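You operate a simulated robot arm through the tools that you are given. There is no shell and no other tool. Be economical: measure what you need, move in short steps, check, and stop when the job is done.

The job below is to be done with a simulated two-armed robot. You get a single attempt, and the scene is never put back.

Task
Take the cloth rag from the top of the black bench and lay it out flat on the top of the white bench.

It is judged by the outcome, as a careful person would: the job done as asked, and still so three seconds after it is handed in. It fails if anything else is knocked over, pushed out of place, dropped, spilled or broken. Flat cloth is picked up by pressing the open fingertips on it (5 to 10 N) and closing them slowly along it; thin cloth reads only 2 to 8 mm in the jaws.

Robot
Two 7-joint arms with two-finger parallel grippers on one trunk, on a base that drives. Base frame: it is fixed to the floor where the robot stands at the start and does not move with it; the origin is under the middle of the robot, x ahead of it, y to its left, z up. Readings come in mm, degrees, newtons and seconds.
The left shoulder is at the start at [70, 134, 1126], the right one opposite. Places, roughly: top of the white bench [500, -2000, 800]. Payload 1.57 kg a hand.
Tool frame (each hand has its own): the origin (TCP) lies between the finger pads and is the grasp point; the fingertips stand 30 mm ahead of it; z points along the fingers, y is the line along which they close. Largest opening 80 mm; finger width 17, thickness 12; the body of the gripper, 40 by 82 mm, starts 80 mm behind the TCP.
Orientation is that of the tool frame in the base frame, as [roll, pitch, yaw] about the fixed x, y, z axes, in that order (R = Rz(yaw) Ry(pitch) Rx(roll)). With the fingers straight down and closing along the base's y, the tool's x points along the base's -x, its y along +y and its z along -z.

Tools
- The arms move only by the tool move_arm. It takes "left_deltas", "right_deltas" or both (then of equal length, played together; a hand with none holds still); each is a list of rows, each an object (a shift or turn left out is 0, a gripper value left out holds the last) with "slide": the shift along the tool's x, y, z in mm, a list of three; "rot": the turn, a rotation vector about the tool's x, y, z in degrees, a list of three; "hand": the closure, from 0 (fully open) to 1 (shut). In form: [{"slide": [tx, ty, tz], "rot": [rx, ry, rz], "hand": hand}, ...]. A call has 1 to 20 rows; each row shifts and turns the commanded pose from where the row before left it, along the tool's axes as they then stand. A row lasts 0.2 s, in which the tool goes at most 50 mm and 8.6 degrees; a call with a longer step from one row to the next is refused whole, and so is a gripper value outside its range. A pose out of reach is approached as far as the arm can. The call stops where the force on the tool passes 40 N (or 10 N more than at its start, if that is more) or the arm is blocked; 0.2 s more then pass. Each finger travels about 153 mm/s and halts on what it meets, pressing with about 34 N; the grip force reading is that of the motor and also rises with nothing between the fingers. The clock runs only during rows and for 0.2 s after the last one: add rows that do not move to give the fingers time. The reply holds the time, the measured pose of the TCP, the force on the tool along the base axes, the opening and the grip force, in the units named above and with some noise.
- Cameras (640 x 400 px; columns grow to the right, rows downward): "scene" is now at [129.9, -5.7, 1337]; the picture's right is [-0.06, -1.00, 0.00], its down [-0.72, 0.04, -0.69] and it looks along [0.69, -0.04, -0.72] (base axes); focal length 273 px, centre (320, 200). "left" rides on the left gripper at [72, 7, -122] in its tool frame; the picture's right is [-0.09, 1.00, 0.00], its down [-0.84, -0.08, -0.54] and it looks along [-0.54, -0.05, 0.84] (tool axes); focal length 238 px, centre (320, 200). "right" rides on the right gripper at [72, -7, -122] in its tool frame; the picture's right is [0.09, 1.00, 0.00], its down [-0.84, 0.08, -0.54] and it looks along [-0.54, 0.05, 0.84] (tool axes); focal length 238 px, centre (320, 200). There is no depth. A picture from a camera that has moved, and an enlarged one, comes with that camera's place and axes in the base frame and with its lens.
- get_image(camera): a new picture of that camera. It takes no simulated time.
- lift_body(by): slides the trunk up (or, below 0, down) by that many mm; the arms and the scene camera ride with it, the base frame stays. It gives what a move gives, with no picture.
- roll_base(legs): drives the robot by 1 to 6 legs, each [ahead, left, turn to the left] in mm, mm and degrees, along the robot's own axes; the way and the turn of a leg run together, so that a leg with both is an arc; at most 1500 mm and 180 degrees a leg. The arms and the cameras ride along, it lands a little off, and it stops where it bumps. It gives what a move gives.
- aim_head(pan, tilt): turns the head with the scene camera to pan (to the left, within 86 degrees either way) and tilt (down, from -29 to 69), counted from straight ahead of the robot. It gives what a move gives.
- enlarge(camera, box): a new picture of the part [left, top, right, bottom] of that camera's present view, enlarged. It takes no simulated time.
- close_job(): hands the job in; it is judged then, once.

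Go step by step. Nothing tells you exact positions but the pictures and the camera data: compare them with the known pose of the tool, close in by small moves and look again before you grip or let go. The budget is 120 turns and 92 pictures, counting those below and the enlarged ones. Unless the task says otherwise, let go and move clear before handing in, and close with one line.

The tools are called after "Call:" as a command line: name --argument value ..., lists and objects as JSON in quotes. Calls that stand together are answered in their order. move_arm: Moves the arms, as the interface text tells. Its arguments: {"type":"object","properties":{"left_deltas":{"type":"array"},"right_deltas":{"type":"array"}},"required":[]} The other tools are called the same way: lift_body (by) slides the trunk up or down; roll_base (legs) drives the base; aim_head (pan, tilt) turns the head that bears the scene camera; get_image (camera) takes a picture; enlarge (camera, box) takes an enlarged picture of a part of a camera's view; close_job () hands the job in.

At the start:

```text
clock: 0.0
left_tcp_pos: [506.2, 184.3, 991.3]
left_ee_rot: [-180.0, -0.1, 180.0]
left_wrist_force: [0.1, -0.4, 0.0]
left_finger_gap: 79.9
left_grip_force: 0.1
right_tcp_pos: [429.5, -133.3, 1090.6]
right_ee_rot: [180.0, 0.0, -180.0]
right_wrist_force: [-0.7, -0.2, 0.0]
right_finger_gap: 79.9
right_grip_force: 0.2
trunk travel left (down, up): [-700.0, 240.0]
robot x, y, heading: [-1.2, 3.6, -0.2]
head pan, tilt: [-3.2, 46.4]
```

scene: 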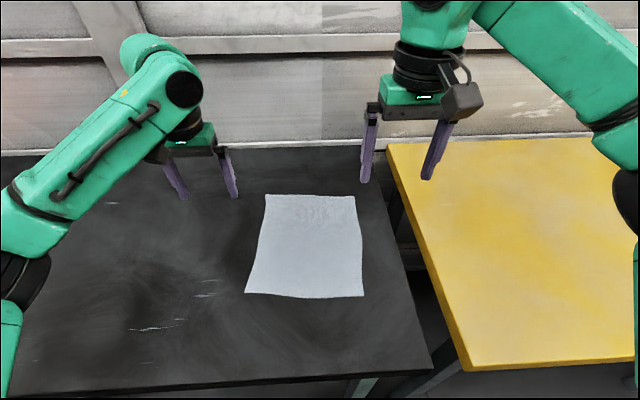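
right: 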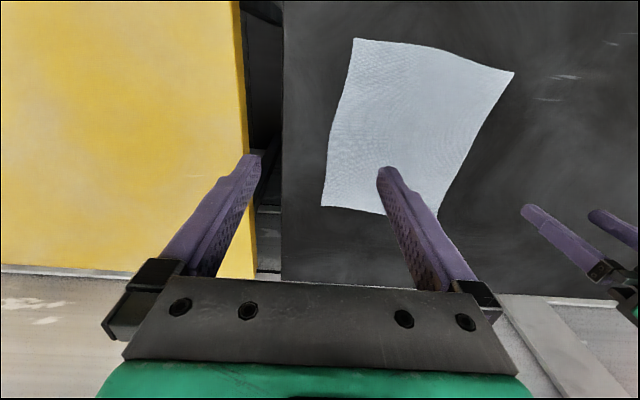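
left: 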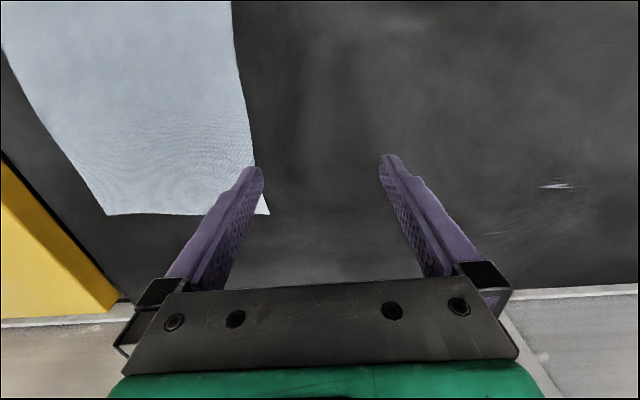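

The cloth lies on the black bench, its corners at about [677,114], [654,-130], [368,-108] and [391,132]. Before planning I'll look toward the white bench on the right.

Call:
aim_head --pan -75 --tilt 20

Call:
get_image --camera "scene"

```text
clock: 1.4
left_tcp_pos: [506.4, 184.3, 991.1]
left_ee_rot: [-179.9, -0.2, 180.0]
left_wrist_force: [0.4, -0.1, -0.3]
left_finger_gap: 80.0
left_grip_force: 0.0
right_tcp_pos: [429.9, -133.1, 1091.4]
right_ee_rot: [-180.0, 0.0, -180.0]
right_wrist_force: [0.0, 0.6, 0.3]
right_finger_gap: 79.8
right_grip_force: 0.0
trunk travel left (down, up): [-700.0, 240.0]
robot x, y, heading: [0.7, 0.2, 0.1]
head pan, tilt: [-75.0, 20.0]
```

```text
88 pictures are left
camera scene: at [74.1, -91.2, 1377.7], right [-0.97, -0.26, 0.0], down [-0.09, 0.33, -0.94], along [0.24, -0.91, -0.34], focal length 273 px, centre (320, 200)
```

scene: 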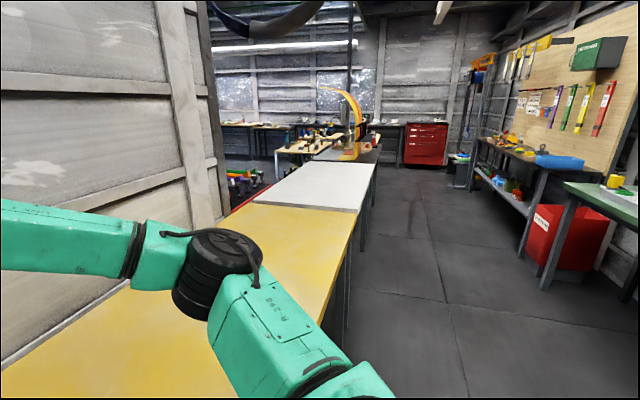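

The white bench is clear and I can reach it by strafing right. Next I'll bring both hands above the near corners of the cloth and look from above.

Call:
aim_head --pan 0 --tilt 55

Call:
move_arm --left_deltas '[{"slide": [19, -16, 24], "hand": 0.45}, {"slide": [19, -16, 24]}, {"slide": [19, -16, 24]}, {"slide": [19, -16, 24]}, {"slide": [19, -16, 24]}, {}]' --right_deltas '[{"slide": [8, 11, 44], "hand": 0.45}, {"slide": [8, 11, 44]}, {"slide": [8, 11, 44]}, {"slide": [8, 11, 44]}, {"slide": [8, 11, 44]}, {}]'

Call:
get_image --camera "scene"

Call:
get_image --camera "right"

Call:
get_image --camera "left"

```text
clock: 2.9
left_tcp_pos: [505.8, 185.0, 991.5]
left_ee_rot: [180.0, -0.1, 180.0]
left_wrist_force: [-0.5, -0.4, -0.3]
left_finger_gap: 80.2
left_grip_force: 0.1
right_tcp_pos: [428.4, -132.6, 1090.4]
right_ee_rot: [179.9, 0.1, 179.9]
right_wrist_force: [-0.9, -0.1, -0.1]
right_finger_gap: 80.1
right_grip_force: 0.1
trunk travel left (down, up): [-700.0, 240.0]
robot x, y, heading: [-1.2, -1.1, -0.0]
head pan, tilt: [0.0, 55.0]
```

```text
clock: 4.2
left_tcp_pos: [414.1, 103.2, 879.8]
left_ee_rot: [-179.5, 1.4, -179.7]
left_wrist_force: [-2.4, 0.6, 14.5]
left_finger_gap: 44.0
left_grip_force: 0.0
right_tcp_pos: [388.4, -76.3, 880.8]
right_ee_rot: [179.3, 0.8, 179.9]
right_wrist_force: [-2.1, -0.6, 15.0]
right_finger_gap: 43.6
right_grip_force: 0.2
trunk travel left (down, up): [-700.0, 240.0]
robot x, y, heading: [-2.4, -2.2, 0.0]
head pan, tilt: [0.0, 55.0]
stopped in row 6 (right hand): the force on the tool passed its limit (the readings are from after the stop); the commanded pose is now the measured one
```

```text
87 pictures are left
camera scene: at [117.5, -1.7, 1326.4], right [0.0, -1.0, 0.0], down [-0.82, 0.0, -0.58], along [0.58, 0.0, -0.82], focal length 273 px, centre (320, 200)
```

scene: 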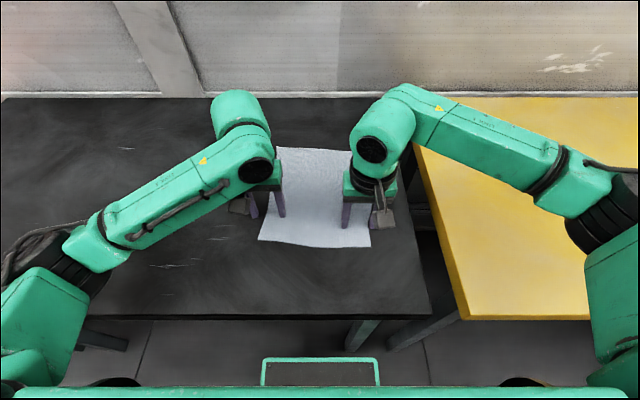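

```text
86 pictures are left
camera right: at [316.5, -85.2, 1000.7], right [-0.09, 1.0, 0.01], down [0.83, 0.07, 0.56], along [0.55, 0.06, -0.83], focal length 238 px, centre (320, 200)
```

right: 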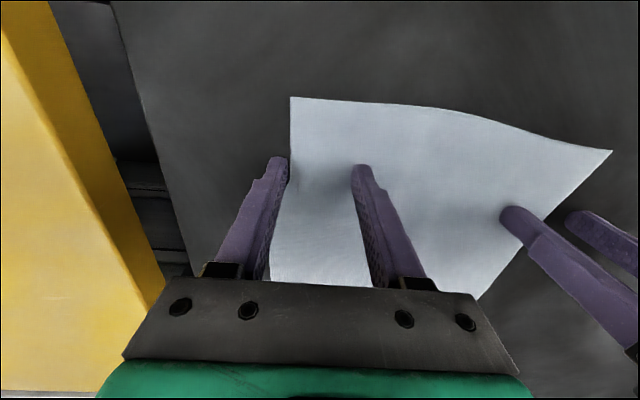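

```text
85 pictures are left
camera left: at [338.4, 110.0, 998.8], right [0.09, 1.0, -0.01], down [0.82, -0.07, 0.56], along [0.56, -0.05, -0.83], focal length 238 px, centre (320, 200)
```

left: 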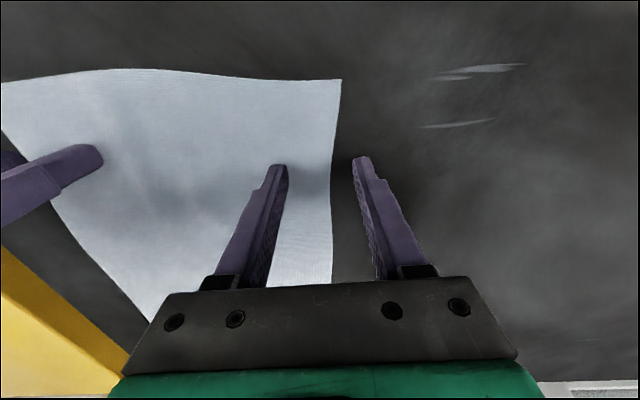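

The fingertips touched the surface at z≈850, and triangulating the cloth from two cameras gives the same height, so the near corners are really at [358,118] and [345,-97]. I'll lift slightly and move over those corners.

Call:
move_arm --left_deltas '[{"slide": [0, 0, -20], "hand": 0.5}, {"slide": [22, -11, 0]}, {"slide": [22, -10, 0]}, {}]' --right_deltas '[{"slide": [0, 0, -20], "hand": 0.5}, {"slide": [15, 7, 0]}, {"slide": [14, 7, 0]}, {}]'

Call:
get_image --camera "right"

Call:
get_image --camera "left"

Call:
enlarge --camera "scene" --box '[220, 140, 420, 265]'

```text
clock: 5.2
left_tcp_pos: [373.2, 81.0, 897.3]
left_ee_rot: [-179.7, 1.0, -179.7]
left_wrist_force: [0.8, 0.3, 0.0]
left_finger_gap: 39.9
left_grip_force: 0.1
right_tcp_pos: [364.8, -63.2, 897.2]
right_ee_rot: [179.5, 0.7, 179.9]
right_wrist_force: [-0.3, 0.8, -0.3]
right_finger_gap: 40.0
right_grip_force: 0.1
trunk travel left (down, up): [-700.0, 240.0]
robot x, y, heading: [-1.0, -2.5, 0.2]
head pan, tilt: [0.0, 55.0]
```

```text
84 pictures are left
camera right: at [291.7, -71.8, 1018.3], right [-0.09, 1.0, 0.01], down [0.83, 0.07, 0.55], along [0.55, 0.06, -0.83], focal length 238 px, centre (320, 200)
```

right: 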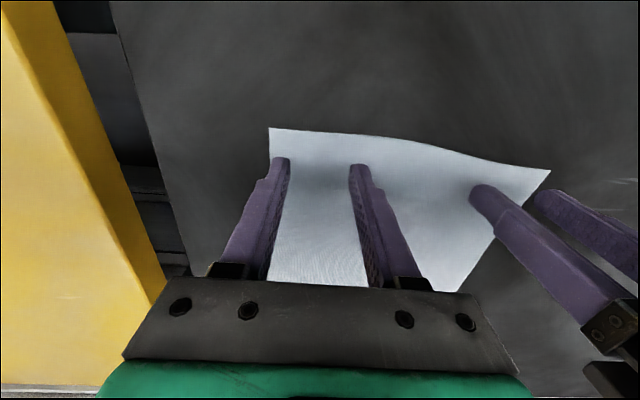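

```text
83 pictures are left
camera left: at [298.1, 88.3, 1015.6], right [0.09, 1.0, 0.0], down [0.83, -0.07, 0.56], along [0.55, -0.05, -0.83], focal length 238 px, centre (320, 200)
```

left: 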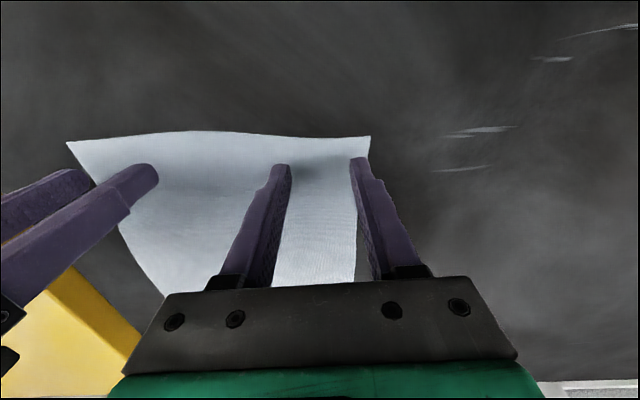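

```text
3.20 times, centred on (320, 202) of scene
camera zoom: at [122.5, -1.4, 1325.6], right [0.0, -1.0, 0.0], down [-0.82, 0.0, -0.57], along [0.57, 0.0, -0.82], focal length 875 px, centre (320, 192)
```

zoom: 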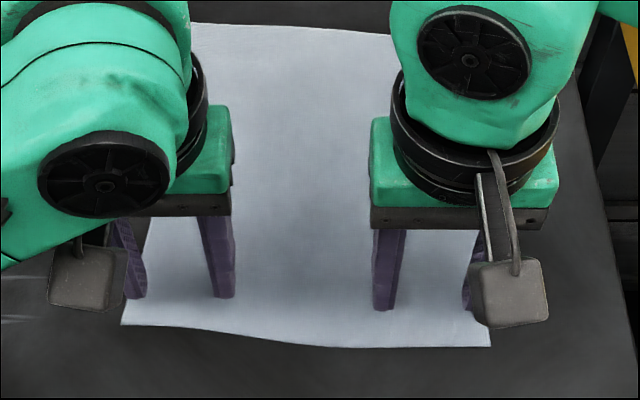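

The left finger is at the cloth's edge, so I'll shift both hands a little inward and toward the near edge, then descend to light contact.

Call:
move_arm --left_deltas '[{"slide": [9, -9, 0]}, {"slide": [0, 0, 8]}, {"slide": [0, 0, 5]}, {"slide": [0, 0, 2]}, {}]' --right_deltas '[{"slide": [9, 3, 0]}, {"slide": [0, 0, 8]}, {"slide": [0, 0, 5]}, {"slide": [0, 0, 2]}, {}]'

```text
clock: 6.4
left_tcp_pos: [364.5, 74.0, 882.4]
left_ee_rot: [-179.6, 1.0, -179.7]
left_wrist_force: [0.0, -0.6, -0.1]
left_finger_gap: 40.0
left_grip_force: 0.0
right_tcp_pos: [355.1, -58.9, 883.6]
right_ee_rot: [179.5, 0.7, 179.8]
right_wrist_force: [-0.1, 0.2, -0.3]
right_finger_gap: 40.0
right_grip_force: 0.0
trunk travel left (down, up): [-700.0, 240.0]
robot x, y, heading: [3.3, 2.4, -0.1]
head pan, tilt: [0.0, 55.0]
```

Call:
move_arm --left_deltas '[{"slide": [0, 0, 2]}, {}]' --right_deltas '[{"slide": [0, 0, 3]}, {}]'

```text
clock: 7.0
left_tcp_pos: [362.7, 74.3, 880.4]
left_ee_rot: [-179.7, 1.2, -179.7]
left_wrist_force: [-0.1, 1.0, 0.4]
left_finger_gap: 39.9
left_grip_force: 0.1
right_tcp_pos: [355.6, -60.0, 881.1]
right_ee_rot: [179.4, 0.9, 179.8]
right_wrist_force: [3.0, -1.0, 16.4]
right_finger_gap: 40.6
right_grip_force: 0.1
trunk travel left (down, up): [-700.0, 240.0]
robot x, y, heading: [-0.1, -1.7, 0.1]
head pan, tilt: [0.0, 55.0]
```

The right hand is pressing a bit too hard and the left isn't touching yet, so I'll adjust each one.

Call:
move_arm --left_deltas '[{"slide": [0, 0, 1]}, {}]' --right_deltas '[{"slide": [0, 0, -0.6]}, {}]'

```text
clock: 7.6
left_tcp_pos: [361.6, 74.3, 880.2]
left_ee_rot: [-179.7, 1.2, -179.7]
left_wrist_force: [1.2, 0.7, 15.5]
left_finger_gap: 40.2
left_grip_force: 0.1
right_tcp_pos: [351.8, -59.1, 881.8]
right_ee_rot: [179.4, 0.8, 179.9]
right_wrist_force: [2.4, 0.4, 9.6]
right_finger_gap: 40.1
right_grip_force: 0.1
trunk travel left (down, up): [-700.0, 240.0]
robot x, y, heading: [1.4, 1.9, 0.1]
head pan, tilt: [0.0, 55.0]
```

Right reads 9.6 N. I'll ease the left up about 0.6 mm and slowly close both.

Call:
move_arm --left_deltas '[{"slide": [0, 0, -0.6]}, {}]' --right_deltas '[{"slide": [0, 0, -0.1]}, {}]'

Call:
move_arm --left_deltas '[{"hand": 0.53}, {"hand": 0.56}, {"hand": 0.59}, {"hand": 0.62}, {"hand": 0.65}, {"hand": 0.68}, {"hand": 0.71}, {"hand": 0.74}, {"hand": 0.77}, {"hand": 0.8}]' --right_deltas '[{"hand": 0.53}, {"hand": 0.56}, {"hand": 0.59}, {"hand": 0.62}, {"hand": 0.65}, {"hand": 0.68}, {"hand": 0.71}, {"hand": 0.74}, {"hand": 0.77}, {"hand": 0.8}]'

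Call:
get_image --camera "right"

Call:
get_image --camera "left"

```text
clock: 8.2
left_tcp_pos: [361.8, 74.7, 880.9]
left_ee_rot: [-179.7, 1.2, -179.8]
left_wrist_force: [2.9, 1.1, 17.8]
left_finger_gap: 40.2
left_grip_force: 0.4
right_tcp_pos: [353.5, -59.7, 881.2]
right_ee_rot: [179.4, 0.8, 179.9]
right_wrist_force: [1.0, 0.1, 8.9]
right_finger_gap: 40.1
right_grip_force: 0.2
trunk travel left (down, up): [-700.0, 240.0]
robot x, y, heading: [1.3, -1.0, -0.1]
head pan, tilt: [0.0, 55.0]
```

```text
clock: 10.4
left_tcp_pos: [361.1, 73.5, 881.4]
left_ee_rot: [-179.7, 1.2, -179.7]
left_wrist_force: [0.4, 0.3, 20.8]
left_finger_gap: 14.9
left_grip_force: 0.0
right_tcp_pos: [352.1, -60.5, 880.7]
right_ee_rot: [179.4, 0.7, 179.9]
right_wrist_force: [0.2, 0.5, 2.0]
right_finger_gap: 15.5
right_grip_force: 0.0
trunk travel left (down, up): [-700.0, 240.0]
robot x, y, heading: [-1.7, 0.7, 0.0]
head pan, tilt: [0.0, 55.0]
```

```text
81 pictures are left
camera right: at [279.9, -68.0, 1001.6], right [-0.09, 1.0, 0.01], down [0.83, 0.07, 0.55], along [0.55, 0.06, -0.83], focal length 238 px, centre (320, 200)
```

right: 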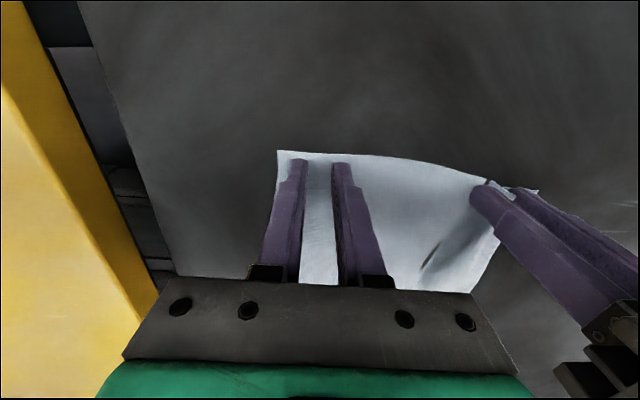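

```text
80 pictures are left
camera left: at [286.4, 79.6, 999.4], right [0.09, 1.0, 0.0], down [0.83, -0.07, 0.56], along [0.56, -0.05, -0.83], focal length 238 px, centre (320, 200)
```

left: 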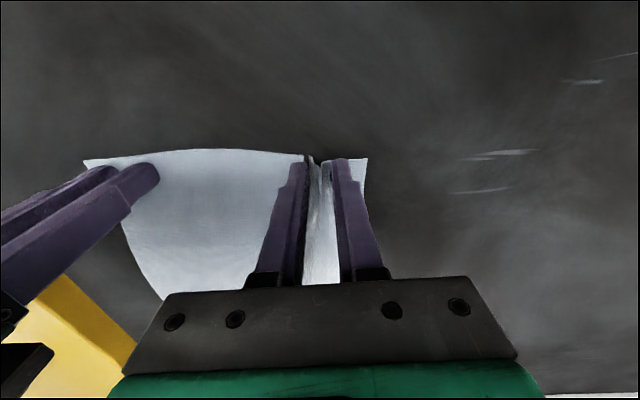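

The left hand has gathered a fold, but the right lost pressure and slipped. I'll finish closing the left, then reopen the right and press it again.

Call:
move_arm --left_deltas '[{"hand": 0.83}, {"hand": 0.86}, {"hand": 0.89}, {"hand": 0.92}, {"hand": 0.95}, {"hand": 1.0}, {}, {}]' --right_deltas '[{"slide": [0, 0, -4]}, {"hand": 0.5}, {}, {"slide": [0, 0, 3]}, {"slide": [0, 0, 1]}, {"slide": [0, 0, 0.6]}, {}, {}]'

```text
clock: 12.2
left_tcp_pos: [361.9, 73.3, 881.7]
left_ee_rot: [-179.6, 1.1, -179.7]
left_wrist_force: [3.4, -0.5, 18.0]
left_finger_gap: 2.0
left_grip_force: 24.0
right_tcp_pos: [353.2, -59.3, 881.4]
right_ee_rot: [179.4, 0.9, 179.9]
right_wrist_force: [-1.9, 0.0, 11.5]
right_finger_gap: 40.5
right_grip_force: 0.1
trunk travel left (down, up): [-700.0, 240.0]
robot x, y, heading: [0.5, 2.0, 0.0]
head pan, tilt: [0.0, 55.0]
```

Left gap is 2.0 mm, so it probably holds cloth. The right presses at 11 N; I'll close it slowly with a slight further press to keep contact.

Call:
move_arm --right_deltas '[{"slide": [0, 0, 0.3], "hand": 0.53}, {"hand": 0.56}, {"hand": 0.59, "slide": [0, 0, 0.2]}, {"hand": 0.62}, {"hand": 0.65, "slide": [0, 0, 0.2]}, {"hand": 0.68}, {"hand": 0.71, "slide": [0, 0, 0.2]}, {"hand": 0.74}, {"hand": 0.77}, {"hand": 0.8}]'

Call:
get_image --camera "right"

```text
clock: 14.4
left_tcp_pos: [359.8, 74.0, 881.3]
left_ee_rot: [-179.6, 1.2, -179.8]
left_wrist_force: [-0.5, -4.6, 3.6]
left_finger_gap: 1.9
left_grip_force: 23.5
right_tcp_pos: [352.1, -58.8, 882.0]
right_ee_rot: [179.3, 1.1, 179.8]
right_wrist_force: [1.2, 3.7, 36.6]
right_finger_gap: 16.6
right_grip_force: 0.2
trunk travel left (down, up): [-700.0, 240.0]
robot x, y, heading: [-0.0, 1.2, 0.1]
head pan, tilt: [0.0, 55.0]
```

```text
79 pictures are left
camera right: at [278.7, -67.5, 1000.9], right [-0.09, 1.0, 0.01], down [0.83, 0.07, 0.56], along [0.55, 0.06, -0.83], focal length 238 px, centre (320, 200)
```

right: 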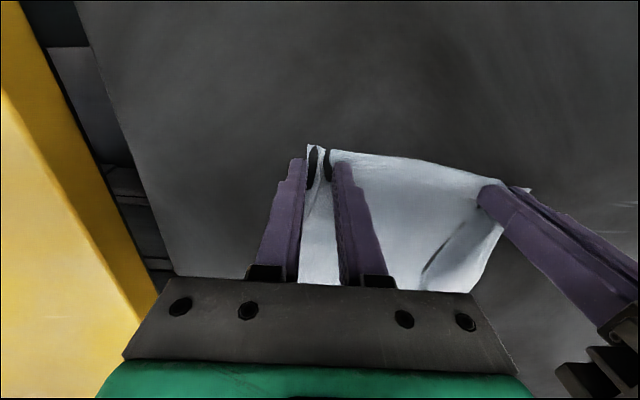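

A fold now stands between the right fingers. I'll ease the pressure slightly and close.

Call:
move_arm --right_deltas '[{"slide": [0, 0, -0.6], "hand": 0.83}, {"hand": 0.86, "slide": [0, 0, -0.4]}, {"hand": 0.89}, {"hand": 0.92}, {"hand": 0.95}, {"hand": 1.0}, {}, {}]'

Call:
get_image --camera "right"

```text
clock: 16.2
left_tcp_pos: [360.0, 74.2, 882.2]
left_ee_rot: [-179.6, 1.2, -179.6]
left_wrist_force: [-1.4, -6.1, 3.6]
left_finger_gap: 2.2
left_grip_force: 23.4
right_tcp_pos: [352.0, -58.6, 880.8]
right_ee_rot: [179.5, 0.8, 179.9]
right_wrist_force: [-0.7, 7.3, 26.1]
right_finger_gap: 2.0
right_grip_force: 23.6
trunk travel left (down, up): [-700.0, 240.0]
robot x, y, heading: [-0.7, -1.1, -0.1]
head pan, tilt: [0.0, 55.0]
```

```text
78 pictures are left
camera right: at [279.1, -67.8, 1001.2], right [-0.09, 1.0, 0.01], down [0.83, 0.07, 0.56], along [0.55, 0.06, -0.83], focal length 238 px, centre (320, 200)
```

right: 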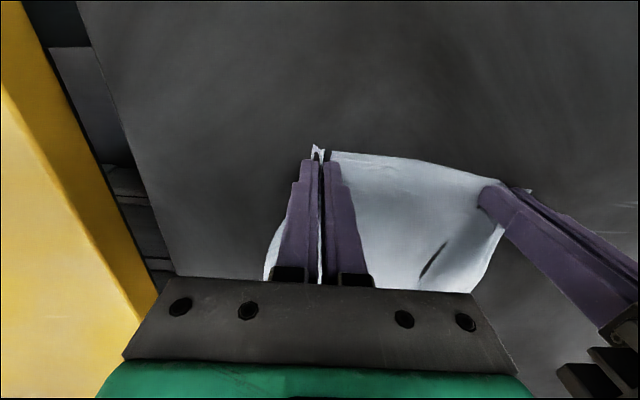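

Both jaws read about 2 mm and the hands pull against each other by 5–7 N, so both corners are held. I'll lift and check.

Call:
move_arm --left_deltas '[{"slide": [0, 0, -20]}, {"slide": [0, 0, -20]}, {"slide": [0, 0, -20]}, {"slide": [0, 0, -20]}, {}]' --right_deltas '[{"slide": [0, 0, -20]}, {"slide": [0, 0, -20]}, {"slide": [0, 0, -20]}, {"slide": [0, 0, -20]}, {}]'

Call:
get_image --camera "scene"

```text
clock: 17.4
left_tcp_pos: [361.5, 73.3, 959.1]
left_ee_rot: [-179.7, 1.0, -179.6]
left_wrist_force: [-0.5, -9.3, -0.4]
left_finger_gap: 2.0
left_grip_force: 24.3
right_tcp_pos: [354.0, -61.3, 959.7]
right_ee_rot: [179.5, 0.7, 179.8]
right_wrist_force: [0.9, 8.7, -0.1]
right_finger_gap: 1.9
right_grip_force: 23.2
trunk travel left (down, up): [-700.0, 240.0]
robot x, y, heading: [1.8, 0.5, -0.0]
head pan, tilt: [0.0, 55.0]
```

```text
77 pictures are left
camera scene: at [122.3, -1.3, 1325.6], right [0.0, -1.0, 0.0], down [-0.82, 0.0, -0.57], along [0.57, 0.0, -0.82], focal length 273 px, centre (320, 200)
```

scene: 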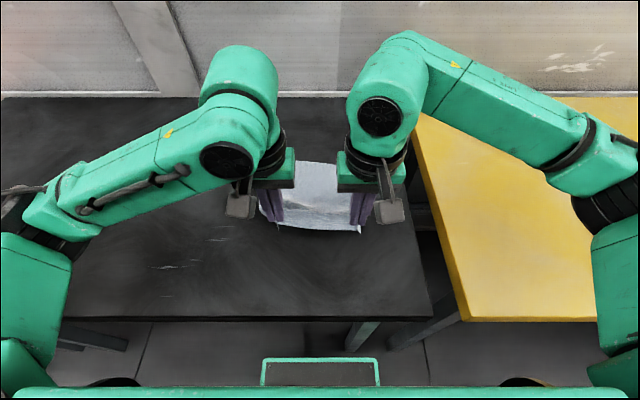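

The cloth is up and taut. I'll ease the side tension slightly and raise the trunk so the cloth clears the bench.

Call:
move_arm --left_deltas '[{"slide": [0, -2, 0]}, {}]' --right_deltas '[{"slide": [0, 2, 0]}, {}]'

Call:
lift_body --by 230

Call:
get_image --camera "scene"

```text
clock: 18.0
left_tcp_pos: [361.3, 71.6, 959.9]
left_ee_rot: [-179.6, 1.0, -179.6]
left_wrist_force: [0.2, -2.1, -0.1]
left_finger_gap: 1.9
left_grip_force: 23.5
right_tcp_pos: [354.5, -59.8, 959.0]
right_ee_rot: [179.5, 0.7, 179.7]
right_wrist_force: [0.4, 2.8, -1.1]
right_finger_gap: 2.0
right_grip_force: 23.9
trunk travel left (down, up): [-700.0, 240.0]
robot x, y, heading: [-1.6, -0.0, 0.3]
head pan, tilt: [0.0, 55.0]
```

```text
clock: 20.4
left_tcp_pos: [362.1, 72.1, 1190.3]
left_ee_rot: [-179.6, 1.0, -179.7]
left_wrist_force: [-0.7, -1.6, -0.1]
left_finger_gap: 1.9
left_grip_force: 23.7
right_tcp_pos: [353.4, -59.9, 1189.3]
right_ee_rot: [179.4, 0.7, 179.9]
right_wrist_force: [-0.5, 0.4, 0.3]
right_finger_gap: 1.8
right_grip_force: 23.1
trunk travel left (down, up): [-930.0, 10.0]
robot x, y, heading: [-4.3, -2.4, 0.2]
head pan, tilt: [0.0, 55.0]
```

```text
76 pictures are left
camera scene: at [122.3, -1.3, 1555.6], right [0.0, -1.0, 0.0], down [-0.82, 0.0, -0.57], along [0.57, 0.0, -0.82], focal length 273 px, centre (320, 200)
```

scene: 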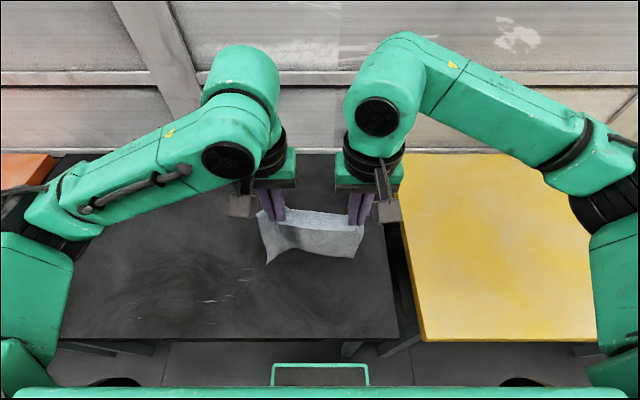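

The cloth hangs clear of the bench. I'll back off a little and strafe right to the white bench.

Call:
roll_base --legs '[[-60, 0, 0], [0, -1000, 0], [0, -980, 0]]'

Call:
get_image --camera "scene"

```text
clock: 30.9
left_tcp_pos: [296.7, -1917.6, 1189.7]
left_ee_rot: [-179.7, 1.0, -179.4]
left_wrist_force: [0.1, -2.1, -0.2]
left_finger_gap: 2.4
left_grip_force: 24.1
right_tcp_pos: [289.2, -2048.9, 1189.7]
right_ee_rot: [179.5, 0.8, -179.8]
right_wrist_force: [-0.1, 1.1, -0.6]
right_finger_gap: 1.9
right_grip_force: 23.5
trunk travel left (down, up): [-930.0, 10.0]
robot x, y, heading: [-66.1, -1996.5, 0.3]
head pan, tilt: [0.0, 55.0]
```

```text
75 pictures are left
camera scene: at [56.9, -1990.8, 1555.6], right [0.01, -1.0, 0.0], down [-0.82, 0.0, -0.57], along [0.57, 0.0, -0.82], focal length 273 px, centre (320, 200)
```

scene: 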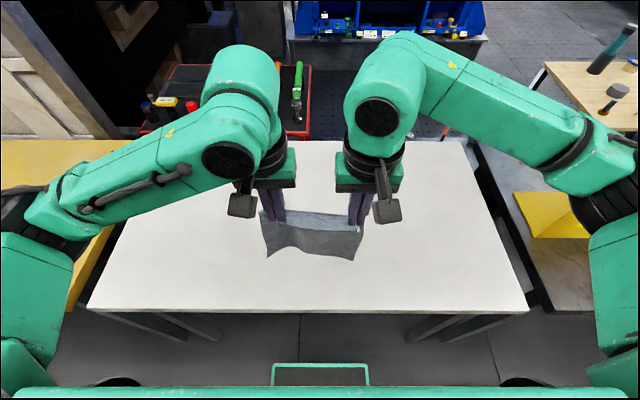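

We're centred on the white bench (x≈220–818, y≈-1419 to -2510). I'll drive forward to the working distance and look at how the cloth hangs.

Call:
roll_base --legs '[[66, 10, 0]]'

Call:
get_image --camera "right"

Call:
enlarge --camera "scene" --box '[220, 160, 420, 285]'

```text
clock: 31.9
left_tcp_pos: [353.0, -1909.5, 1193.2]
left_ee_rot: [-179.7, 1.5, -179.5]
left_wrist_force: [-1.8, -2.5, 0.5]
left_finger_gap: 1.8
left_grip_force: 24.4
right_tcp_pos: [345.4, -2039.2, 1192.2]
right_ee_rot: [179.4, 1.1, -179.7]
right_wrist_force: [0.0, 0.3, 0.5]
right_finger_gap: 2.1
right_grip_force: 23.8
trunk travel left (down, up): [-930.0, 10.0]
robot x, y, heading: [0.1, -1980.3, 0.6]
head pan, tilt: [0.0, 55.0]
```

```text
74 pictures are left
camera right: at [271.9, -2048.5, 1312.2], right [-0.1, 1.0, 0.01], down [0.83, 0.08, 0.56], along [0.56, 0.06, -0.83], focal length 238 px, centre (320, 200)
```

right: 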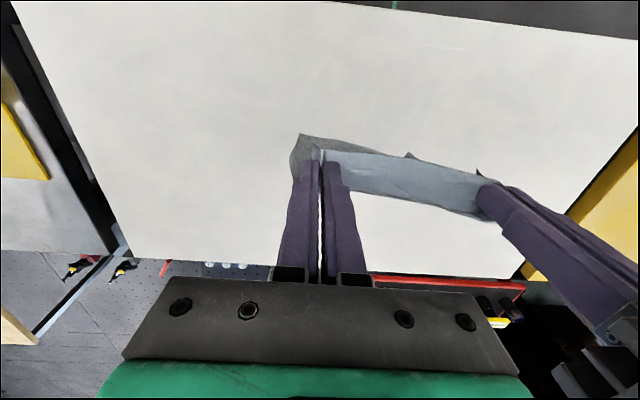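

```text
3.20 times, centred on (320, 222) of scene
camera zoom: at [110.8, -1983.4, 1556.7], right [0.01, -1.0, 0.0], down [-0.81, 0.0, -0.58], along [0.58, 0.01, -0.81], focal length 875 px, centre (320, 128)
```

zoom: 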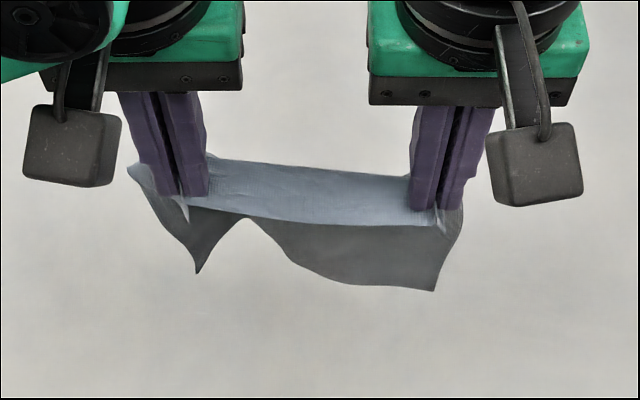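

The cloth leaves the fingers forward and hangs below, with its far edge down. I'll move the hands forward to where the far edge should land.

Call:
move_arm --left_deltas '[{"slide": [-15, 0, 0]}, {"slide": [-30, 0, 0]}, {"slide": [-30, 0, 0]}, {"slide": [-30, 0, 0]}, {"slide": [-30, 0, 0]}, {"slide": [-30, 0, 0]}, {"slide": [-30, 0, 0]}, {"slide": [-15, 0, 0]}, {}, {}, {}]' --right_deltas '[{"slide": [-15, 0, 0]}, {"slide": [-30, 0, 0]}, {"slide": [-30, 0, 0]}, {"slide": [-30, 0, 0]}, {"slide": [-30, 0, 0]}, {"slide": [-30, 0, 0]}, {"slide": [-30, 0, 0]}, {"slide": [-15, 0, 0]}, {}, {}, {}]'

Call:
get_image --camera "scene"

Call:
get_image --camera "left"

```text
clock: 34.3
left_tcp_pos: [569.8, -1905.3, 1194.3]
left_ee_rot: [-179.6, 1.0, -179.4]
left_wrist_force: [0.2, -1.4, -0.8]
left_finger_gap: 2.2
left_grip_force: 23.6
right_tcp_pos: [566.0, -2036.5, 1191.2]
right_ee_rot: [179.5, 0.7, -179.7]
right_wrist_force: [-0.4, 1.4, 0.6]
right_finger_gap: 1.7
right_grip_force: 23.8
trunk travel left (down, up): [-930.0, 10.0]
robot x, y, heading: [1.2, -1982.9, 0.2]
head pan, tilt: [0.0, 55.0]
```

```text
72 pictures are left
camera scene: at [123.2, -1981.4, 1555.6], right [0.01, -1.0, 0.0], down [-0.82, -0.01, -0.57], along [0.57, 0.0, -0.82], focal length 273 px, centre (320, 200)
```

scene: 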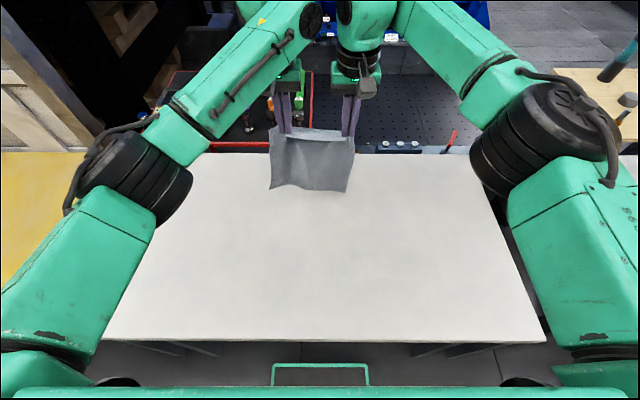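

```text
71 pictures are left
camera left: at [495.6, -1899.2, 1312.9], right [0.08, 1.0, -0.01], down [0.83, -0.06, 0.56], along [0.56, -0.05, -0.83], focal length 238 px, centre (320, 200)
```

left: 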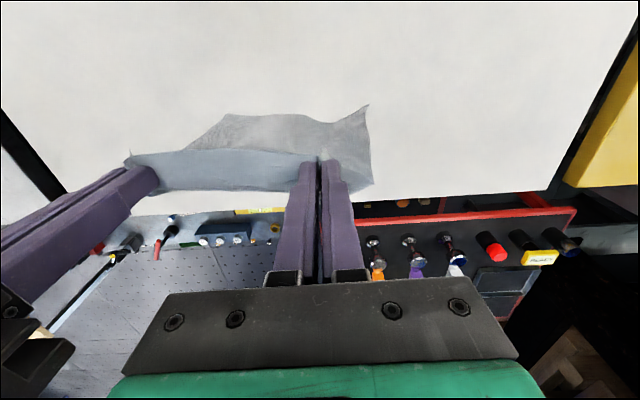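

White bench surface triangulates to about z=850, and the cloth's bottom edge hangs near z≈925. I'll lower until it touches.

Call:
move_arm --left_deltas '[{"slide": [0, 0, 15]}, {"slide": [0, 0, 15]}, {"slide": [0, 0, 15]}, {"slide": [0, 0, 15]}, {"slide": [0, 0, 10]}, {}, {}]' --right_deltas '[{"slide": [0, 0, 15]}, {"slide": [0, 0, 15]}, {"slide": [0, 0, 15]}, {"slide": [0, 0, 15]}, {"slide": [0, 0, 10]}, {}, {}]'

Call:
get_image --camera "scene"

```text
clock: 35.9
left_tcp_pos: [572.7, -1904.2, 1123.0]
left_ee_rot: [-179.6, 1.0, -179.4]
left_wrist_force: [0.1, -1.1, -0.1]
left_finger_gap: 2.2
left_grip_force: 23.9
right_tcp_pos: [566.9, -2036.5, 1121.6]
right_ee_rot: [179.6, 0.6, -179.7]
right_wrist_force: [0.1, 1.4, -1.1]
right_finger_gap: 2.0
right_grip_force: 23.3
trunk travel left (down, up): [-930.0, 10.0]
robot x, y, heading: [-0.5, -1982.3, 0.5]
head pan, tilt: [0.0, 55.0]
```

```text
70 pictures are left
camera scene: at [122.6, -1981.4, 1555.6], right [0.01, -1.0, 0.0], down [-0.82, -0.01, -0.57], along [0.57, 0.0, -0.82], focal length 273 px, centre (320, 200)
```

scene: 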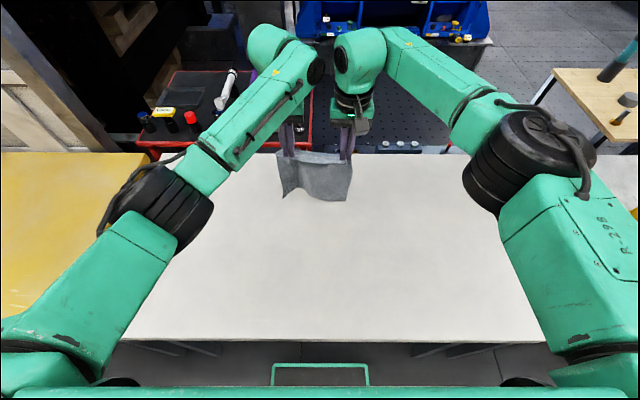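

The far edge is about touching. I'll lay the cloth down along a 45° path, back and down, in stages.

Call:
move_arm --left_deltas '[{"slide": [10, 0, 12]}, {"slide": [10, 0, 12]}, {"slide": [10, 0, 12]}, {"slide": [10, 0, 12]}, {"slide": [10, 0, 12]}, {}, {}]' --right_deltas '[{"slide": [10, 0, 12]}, {"slide": [10, 0, 12]}, {"slide": [10, 0, 12]}, {"slide": [10, 0, 12]}, {"slide": [10, 0, 12]}, {}, {}]'

Call:
enlarge --camera "scene" --box '[200, 110, 440, 260]'

Call:
get_image --camera "left"

```text
clock: 37.5
left_tcp_pos: [523.8, -1904.7, 1061.9]
left_ee_rot: [-179.7, 1.0, -179.3]
left_wrist_force: [0.0, -0.4, 0.5]
left_finger_gap: 1.7
left_grip_force: 23.7
right_tcp_pos: [516.0, -2036.0, 1060.3]
right_ee_rot: [179.6, 0.7, -179.7]
right_wrist_force: [-0.3, 0.3, 0.2]
right_finger_gap: 1.7
right_grip_force: 23.9
trunk travel left (down, up): [-930.0, 10.0]
robot x, y, heading: [1.6, -1977.4, 0.4]
head pan, tilt: [0.0, 55.0]
```

```text
2.67 times, centred on (320, 185) of scene
camera zoom: at [123.0, -1981.3, 1555.6], right [0.01, -1.0, 0.0], down [-0.82, -0.01, -0.57], along [0.57, 0.0, -0.82], focal length 729 px, centre (320, 240)
```

zoom: 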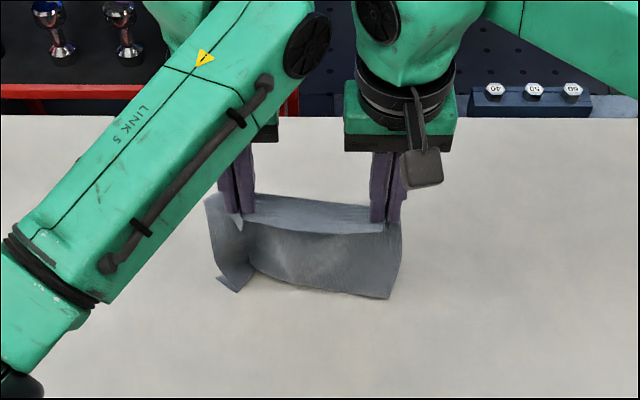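

```text
68 pictures are left
camera left: at [448.6, -1899.9, 1180.4], right [0.08, 1.0, 0.0], down [0.83, -0.06, 0.56], along [0.56, -0.05, -0.83], focal length 238 px, centre (320, 200)
```

left: 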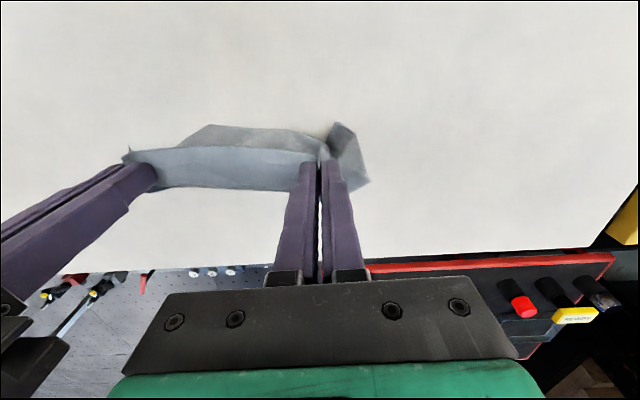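

The far edge touches near x≈540, but the cloth bulges forward, so its bottom edge could fold under. I'll lift until it barely touches, go forward again, then drag back with less descent so the far edge trails forward.

Call:
move_arm --left_deltas '[{"slide": [0, 0, -30]}, {"slide": [0, 0, -40]}, {"slide": [-25, 0, 0]}, {"slide": [-25, 0, 0]}, {"slide": [-25, 0, 0]}, {}, {}, {}, {"slide": [0, 0, 15]}, {"slide": [0, 0, 10]}, {}, {}]' --right_deltas '[{"slide": [0, 0, -30]}, {"slide": [0, 0, -40]}, {"slide": [-25, 0, 0]}, {"slide": [-25, 0, 0]}, {"slide": [-25, 0, 0]}, {}, {}, {}, {"slide": [0, 0, 15]}, {"slide": [0, 0, 10]}, {}, {}]'

Call:
get_image --camera "left"

Call:
enlarge --camera "scene" --box '[200, 110, 440, 260]'

```text
clock: 40.1
left_tcp_pos: [598.4, -1904.4, 1108.2]
left_ee_rot: [-179.6, 1.0, -179.4]
left_wrist_force: [-0.2, -1.3, -0.8]
left_finger_gap: 2.1
left_grip_force: 23.4
right_tcp_pos: [590.1, -2035.2, 1107.7]
right_ee_rot: [179.5, 0.7, -179.6]
right_wrist_force: [0.5, 2.4, 0.7]
right_finger_gap: 2.0
right_grip_force: 23.7
trunk travel left (down, up): [-930.0, 10.0]
robot x, y, heading: [0.1, -1977.4, 0.6]
head pan, tilt: [0.0, 55.0]
```

```text
67 pictures are left
camera left: at [523.2, -1898.1, 1226.9], right [0.08, 1.0, -0.01], down [0.83, -0.06, 0.56], along [0.56, -0.05, -0.83], focal length 238 px, centre (320, 200)
```

left: 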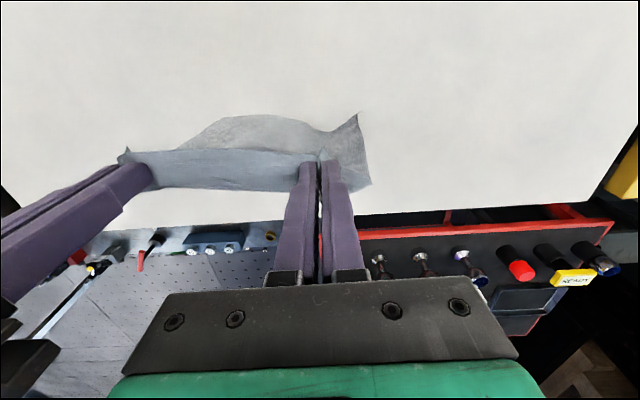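

```text
2.67 times, centred on (320, 185) of scene
camera zoom: at [122.6, -1981.3, 1555.6], right [0.01, -1.0, 0.0], down [-0.82, -0.01, -0.57], along [0.57, 0.0, -0.82], focal length 729 px, centre (320, 240)
```

zoom: 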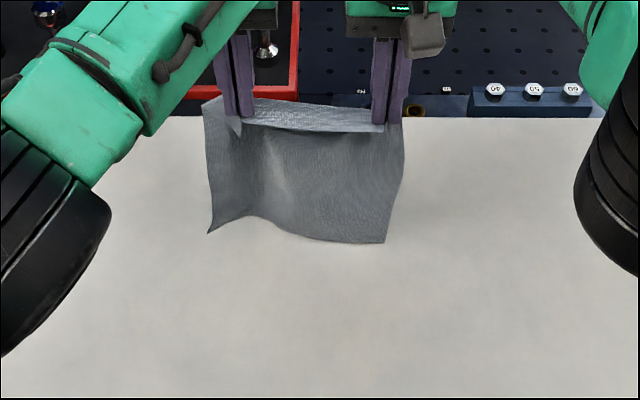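

Bottom edge is just about at the surface, slightly ahead of the hands. Now I'll drag back with little descent.

Call:
move_arm --left_deltas '[{"slide": [0, 0, 8]}, {"slide": [20, 0, 4]}, {"slide": [20, 0, 4]}, {"slide": [20, 0, 4]}, {"slide": [20, 0, 4]}, {"slide": [20, 0, 4]}]' --right_deltas '[{"slide": [0, 0, 8]}, {"slide": [20, 0, 4]}, {"slide": [20, 0, 4]}, {"slide": [20, 0, 4]}, {"slide": [20, 0, 4]}, {"slide": [20, 0, 4]}]'

Call:
get_image --camera "left"

Call:
enlarge --camera "scene" --box '[200, 110, 440, 260]'

```text
clock: 41.5
left_tcp_pos: [498.7, -1904.0, 1080.8]
left_ee_rot: [-179.7, 1.1, -179.3]
left_wrist_force: [0.1, 0.2, -0.2]
left_finger_gap: 2.0
left_grip_force: 23.9
right_tcp_pos: [489.2, -2034.0, 1078.0]
right_ee_rot: [179.5, 0.7, -179.8]
right_wrist_force: [-0.1, -0.8, 0.1]
right_finger_gap: 1.7
right_grip_force: 23.5
trunk travel left (down, up): [-930.0, 10.0]
robot x, y, heading: [-1.1, -1981.6, 0.6]
head pan, tilt: [0.0, 55.0]
```

```text
65 pictures are left
camera left: at [423.4, -1898.7, 1199.1], right [0.08, 1.0, -0.01], down [0.83, -0.06, 0.56], along [0.56, -0.05, -0.83], focal length 238 px, centre (320, 200)
```

left: 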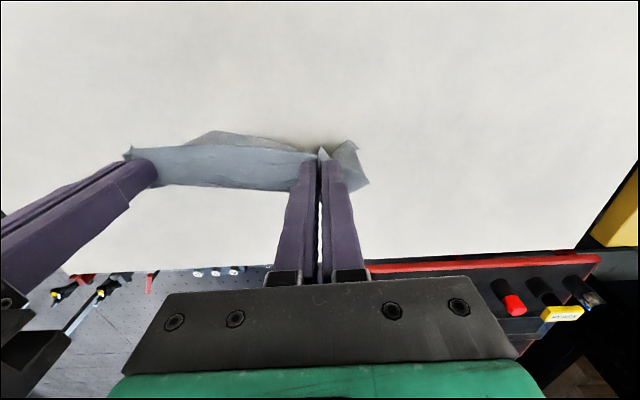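

```text
2.67 times, centred on (320, 185) of scene
camera zoom: at [121.0, -1980.4, 1555.8], right [0.01, -1.0, 0.0], down [-0.82, -0.01, -0.57], along [0.57, 0.0, -0.82], focal length 729 px, centre (320, 240)
```

zoom: 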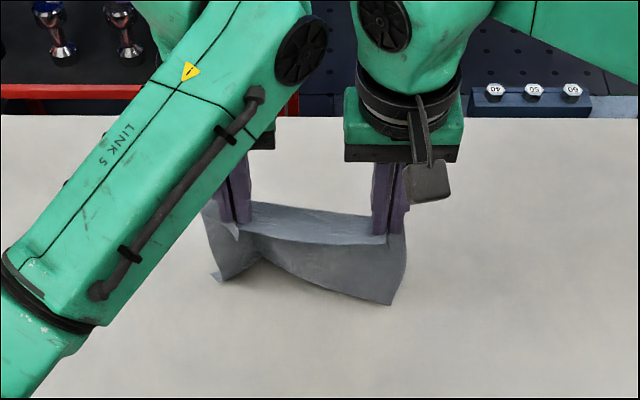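

The far edge now trails ahead of the hands by 35–58 mm. I'll continue back and down.

Call:
move_arm --left_deltas '[{"slide": [18, 0, 10]}, {"slide": [18, 0, 12]}, {"slide": [18, 0, 14]}, {"slide": [18, 0, 14]}]' --right_deltas '[{"slide": [18, 0, 10]}, {"slide": [18, 0, 12]}, {"slide": [18, 0, 14]}, {"slide": [18, 0, 14]}]'

Call:
get_image --camera "left"

Call:
enlarge --camera "scene" --box '[200, 140, 440, 290]'

```text
clock: 42.5
left_tcp_pos: [425.3, -1907.5, 1028.5]
left_ee_rot: [-179.6, 1.1, -179.3]
left_wrist_force: [-0.2, -0.8, -0.2]
left_finger_gap: 2.0
left_grip_force: 24.1
right_tcp_pos: [418.9, -2036.1, 1029.1]
right_ee_rot: [179.4, 0.7, -179.7]
right_wrist_force: [0.5, 0.3, 0.7]
right_finger_gap: 1.8
right_grip_force: 23.5
trunk travel left (down, up): [-930.0, 10.0]
robot x, y, heading: [1.8, -1982.0, 0.5]
head pan, tilt: [0.0, 55.0]
```

```text
63 pictures are left
camera left: at [351.1, -1901.9, 1146.7], right [0.08, 1.0, 0.0], down [0.83, -0.06, 0.56], along [0.56, -0.05, -0.83], focal length 238 px, centre (320, 200)
```

left: 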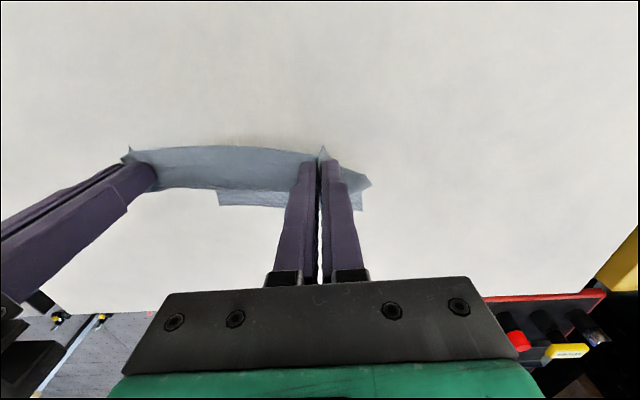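

```text
2.67 times, centred on (320, 215) of scene
camera zoom: at [121.5, -1981.8, 1555.8], right [0.01, -1.0, 0.0], down [-0.82, -0.01, -0.57], along [0.57, 0.0, -0.82], focal length 729 px, centre (320, 160)
```

zoom: 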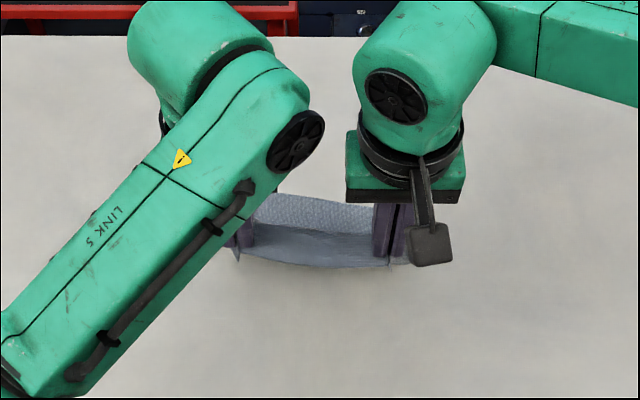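

The far edge now lies well ahead, at x≈560 against the hands' 420. I'll lower the rest of the way while pulling back.

Call:
move_arm --left_deltas '[{"slide": [13, 0, 14]}, {"slide": [13, 0, 14]}, {"slide": [13, 0, 14]}, {"slide": [12, 0, 14]}, {"slide": [12, 0, 14]}, {"slide": [12, 0, 14]}, {}]' --right_deltas '[{"slide": [13, 0, 14]}, {"slide": [13, 0, 14]}, {"slide": [13, 0, 14]}, {"slide": [12, 0, 14]}, {"slide": [12, 0, 14]}, {"slide": [12, 0, 14]}, {}]'

Call:
get_image --camera "left"

Call:
get_image --camera "right"

Call:
enlarge --camera "scene" --box '[200, 140, 440, 290]'

```text
clock: 44.1
left_tcp_pos: [353.5, -1907.9, 941.7]
left_ee_rot: [-179.6, 1.1, -179.3]
left_wrist_force: [-0.5, -0.1, -0.5]
left_finger_gap: 2.0
left_grip_force: 24.3
right_tcp_pos: [345.7, -2034.8, 943.8]
right_ee_rot: [179.5, 0.7, -179.7]
right_wrist_force: [-0.7, 0.4, 0.4]
right_finger_gap: 1.7
right_grip_force: 23.4
trunk travel left (down, up): [-930.0, 10.0]
robot x, y, heading: [1.1, -1980.4, 0.2]
head pan, tilt: [0.0, 55.0]
```

```text
61 pictures are left
camera left: at [279.0, -1902.5, 1060.1], right [0.08, 1.0, 0.0], down [0.83, -0.06, 0.56], along [0.56, -0.05, -0.83], focal length 238 px, centre (320, 200)
```

left: 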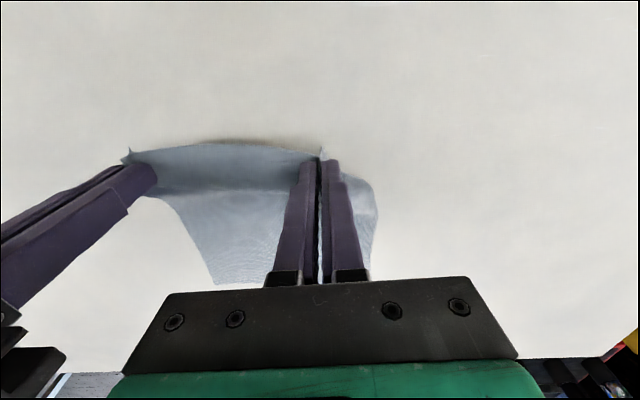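

```text
60 pictures are left
camera right: at [273.2, -2044.3, 1063.9], right [-0.1, 1.0, 0.01], down [0.83, 0.08, 0.55], along [0.55, 0.06, -0.83], focal length 238 px, centre (320, 200)
```

right: 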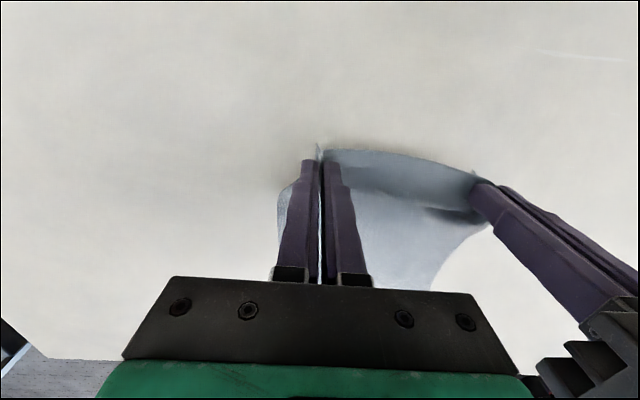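

```text
2.67 times, centred on (320, 215) of scene
camera zoom: at [123.0, -1981.4, 1555.6], right [0.01, -1.0, 0.0], down [-0.82, -0.01, -0.57], along [0.57, 0.0, -0.82], focal length 729 px, centre (320, 160)
```

zoom: 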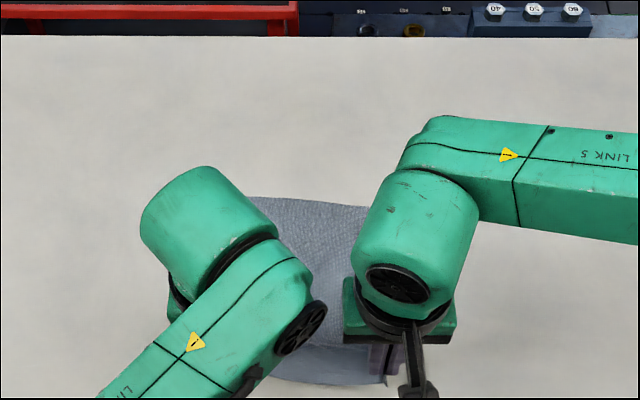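

Laying well, with the far edge flat at x≈563. I'll lower the remaining height, pulling back until the cloth is taut.

Call:
move_arm --left_deltas '[{"slide": [8, 0, 12]}, {"slide": [8, 0, 12]}, {"slide": [7, 0, 12]}, {"slide": [7, 0, 10]}, {"slide": [4, 0, 6]}, {}]' --right_deltas '[{"slide": [8, 0, 12]}, {"slide": [8, 0, 12]}, {"slide": [7, 0, 12]}, {"slide": [7, 0, 10]}, {"slide": [4, 0, 8]}, {}]'

Call:
get_image --camera "left"

Call:
get_image --camera "scene"

```text
clock: 45.5
left_tcp_pos: [319.8, -1910.7, 891.2]
left_ee_rot: [-179.6, 0.9, -179.4]
left_wrist_force: [-0.1, 0.1, 0.3]
left_finger_gap: 1.8
left_grip_force: 23.6
right_tcp_pos: [311.8, -2034.5, 887.6]
right_ee_rot: [179.5, 0.7, -179.7]
right_wrist_force: [0.4, 0.5, 0.0]
right_finger_gap: 1.7
right_grip_force: 23.1
trunk travel left (down, up): [-930.0, 10.0]
robot x, y, heading: [-0.3, -1981.4, 0.4]
head pan, tilt: [0.0, 55.0]
```

```text
58 pictures are left
camera left: at [245.8, -1904.5, 1009.4], right [0.08, 1.0, -0.01], down [0.83, -0.06, 0.56], along [0.56, -0.05, -0.83], focal length 238 px, centre (320, 200)
```

left: 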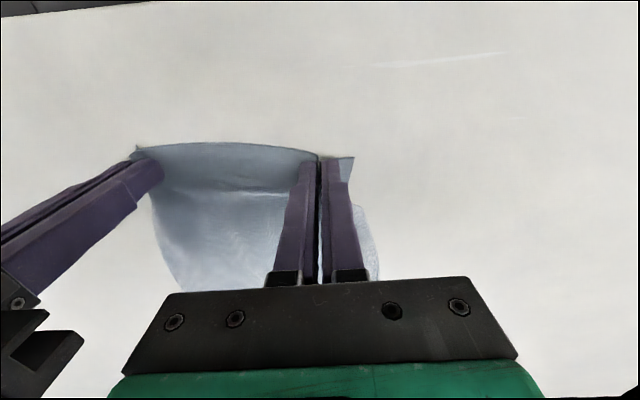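

```text
57 pictures are left
camera scene: at [122.9, -1981.5, 1555.6], right [0.01, -1.0, 0.0], down [-0.82, -0.01, -0.57], along [0.57, 0.0, -0.82], focal length 273 px, centre (320, 200)
```

scene: 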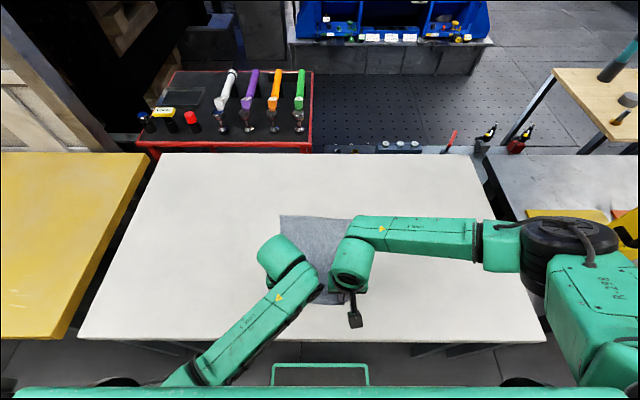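

Nearly down. I'll touch the table with the fingertips, pulling back a little to tension the cloth.

Call:
move_arm --left_deltas '[{"slide": [4, 0, 5]}, {"slide": [4, 0, 4]}, {}]' --right_deltas '[{"slide": [4, 0, 3]}, {"slide": [4, 0, 3]}, {}]'

```text
clock: 46.3
left_tcp_pos: [312.9, -1909.2, 881.1]
left_ee_rot: [-179.6, 1.2, -179.3]
left_wrist_force: [1.1, 1.0, 5.7]
left_finger_gap: 1.9
left_grip_force: 23.2
right_tcp_pos: [304.6, -2034.7, 883.1]
right_ee_rot: [179.4, 0.7, -179.6]
right_wrist_force: [-0.1, 0.0, 0.4]
right_finger_gap: 2.1
right_grip_force: 23.2
trunk travel left (down, up): [-930.0, 10.0]
robot x, y, heading: [0.7, -1981.7, 0.4]
head pan, tilt: [0.0, 55.0]
```

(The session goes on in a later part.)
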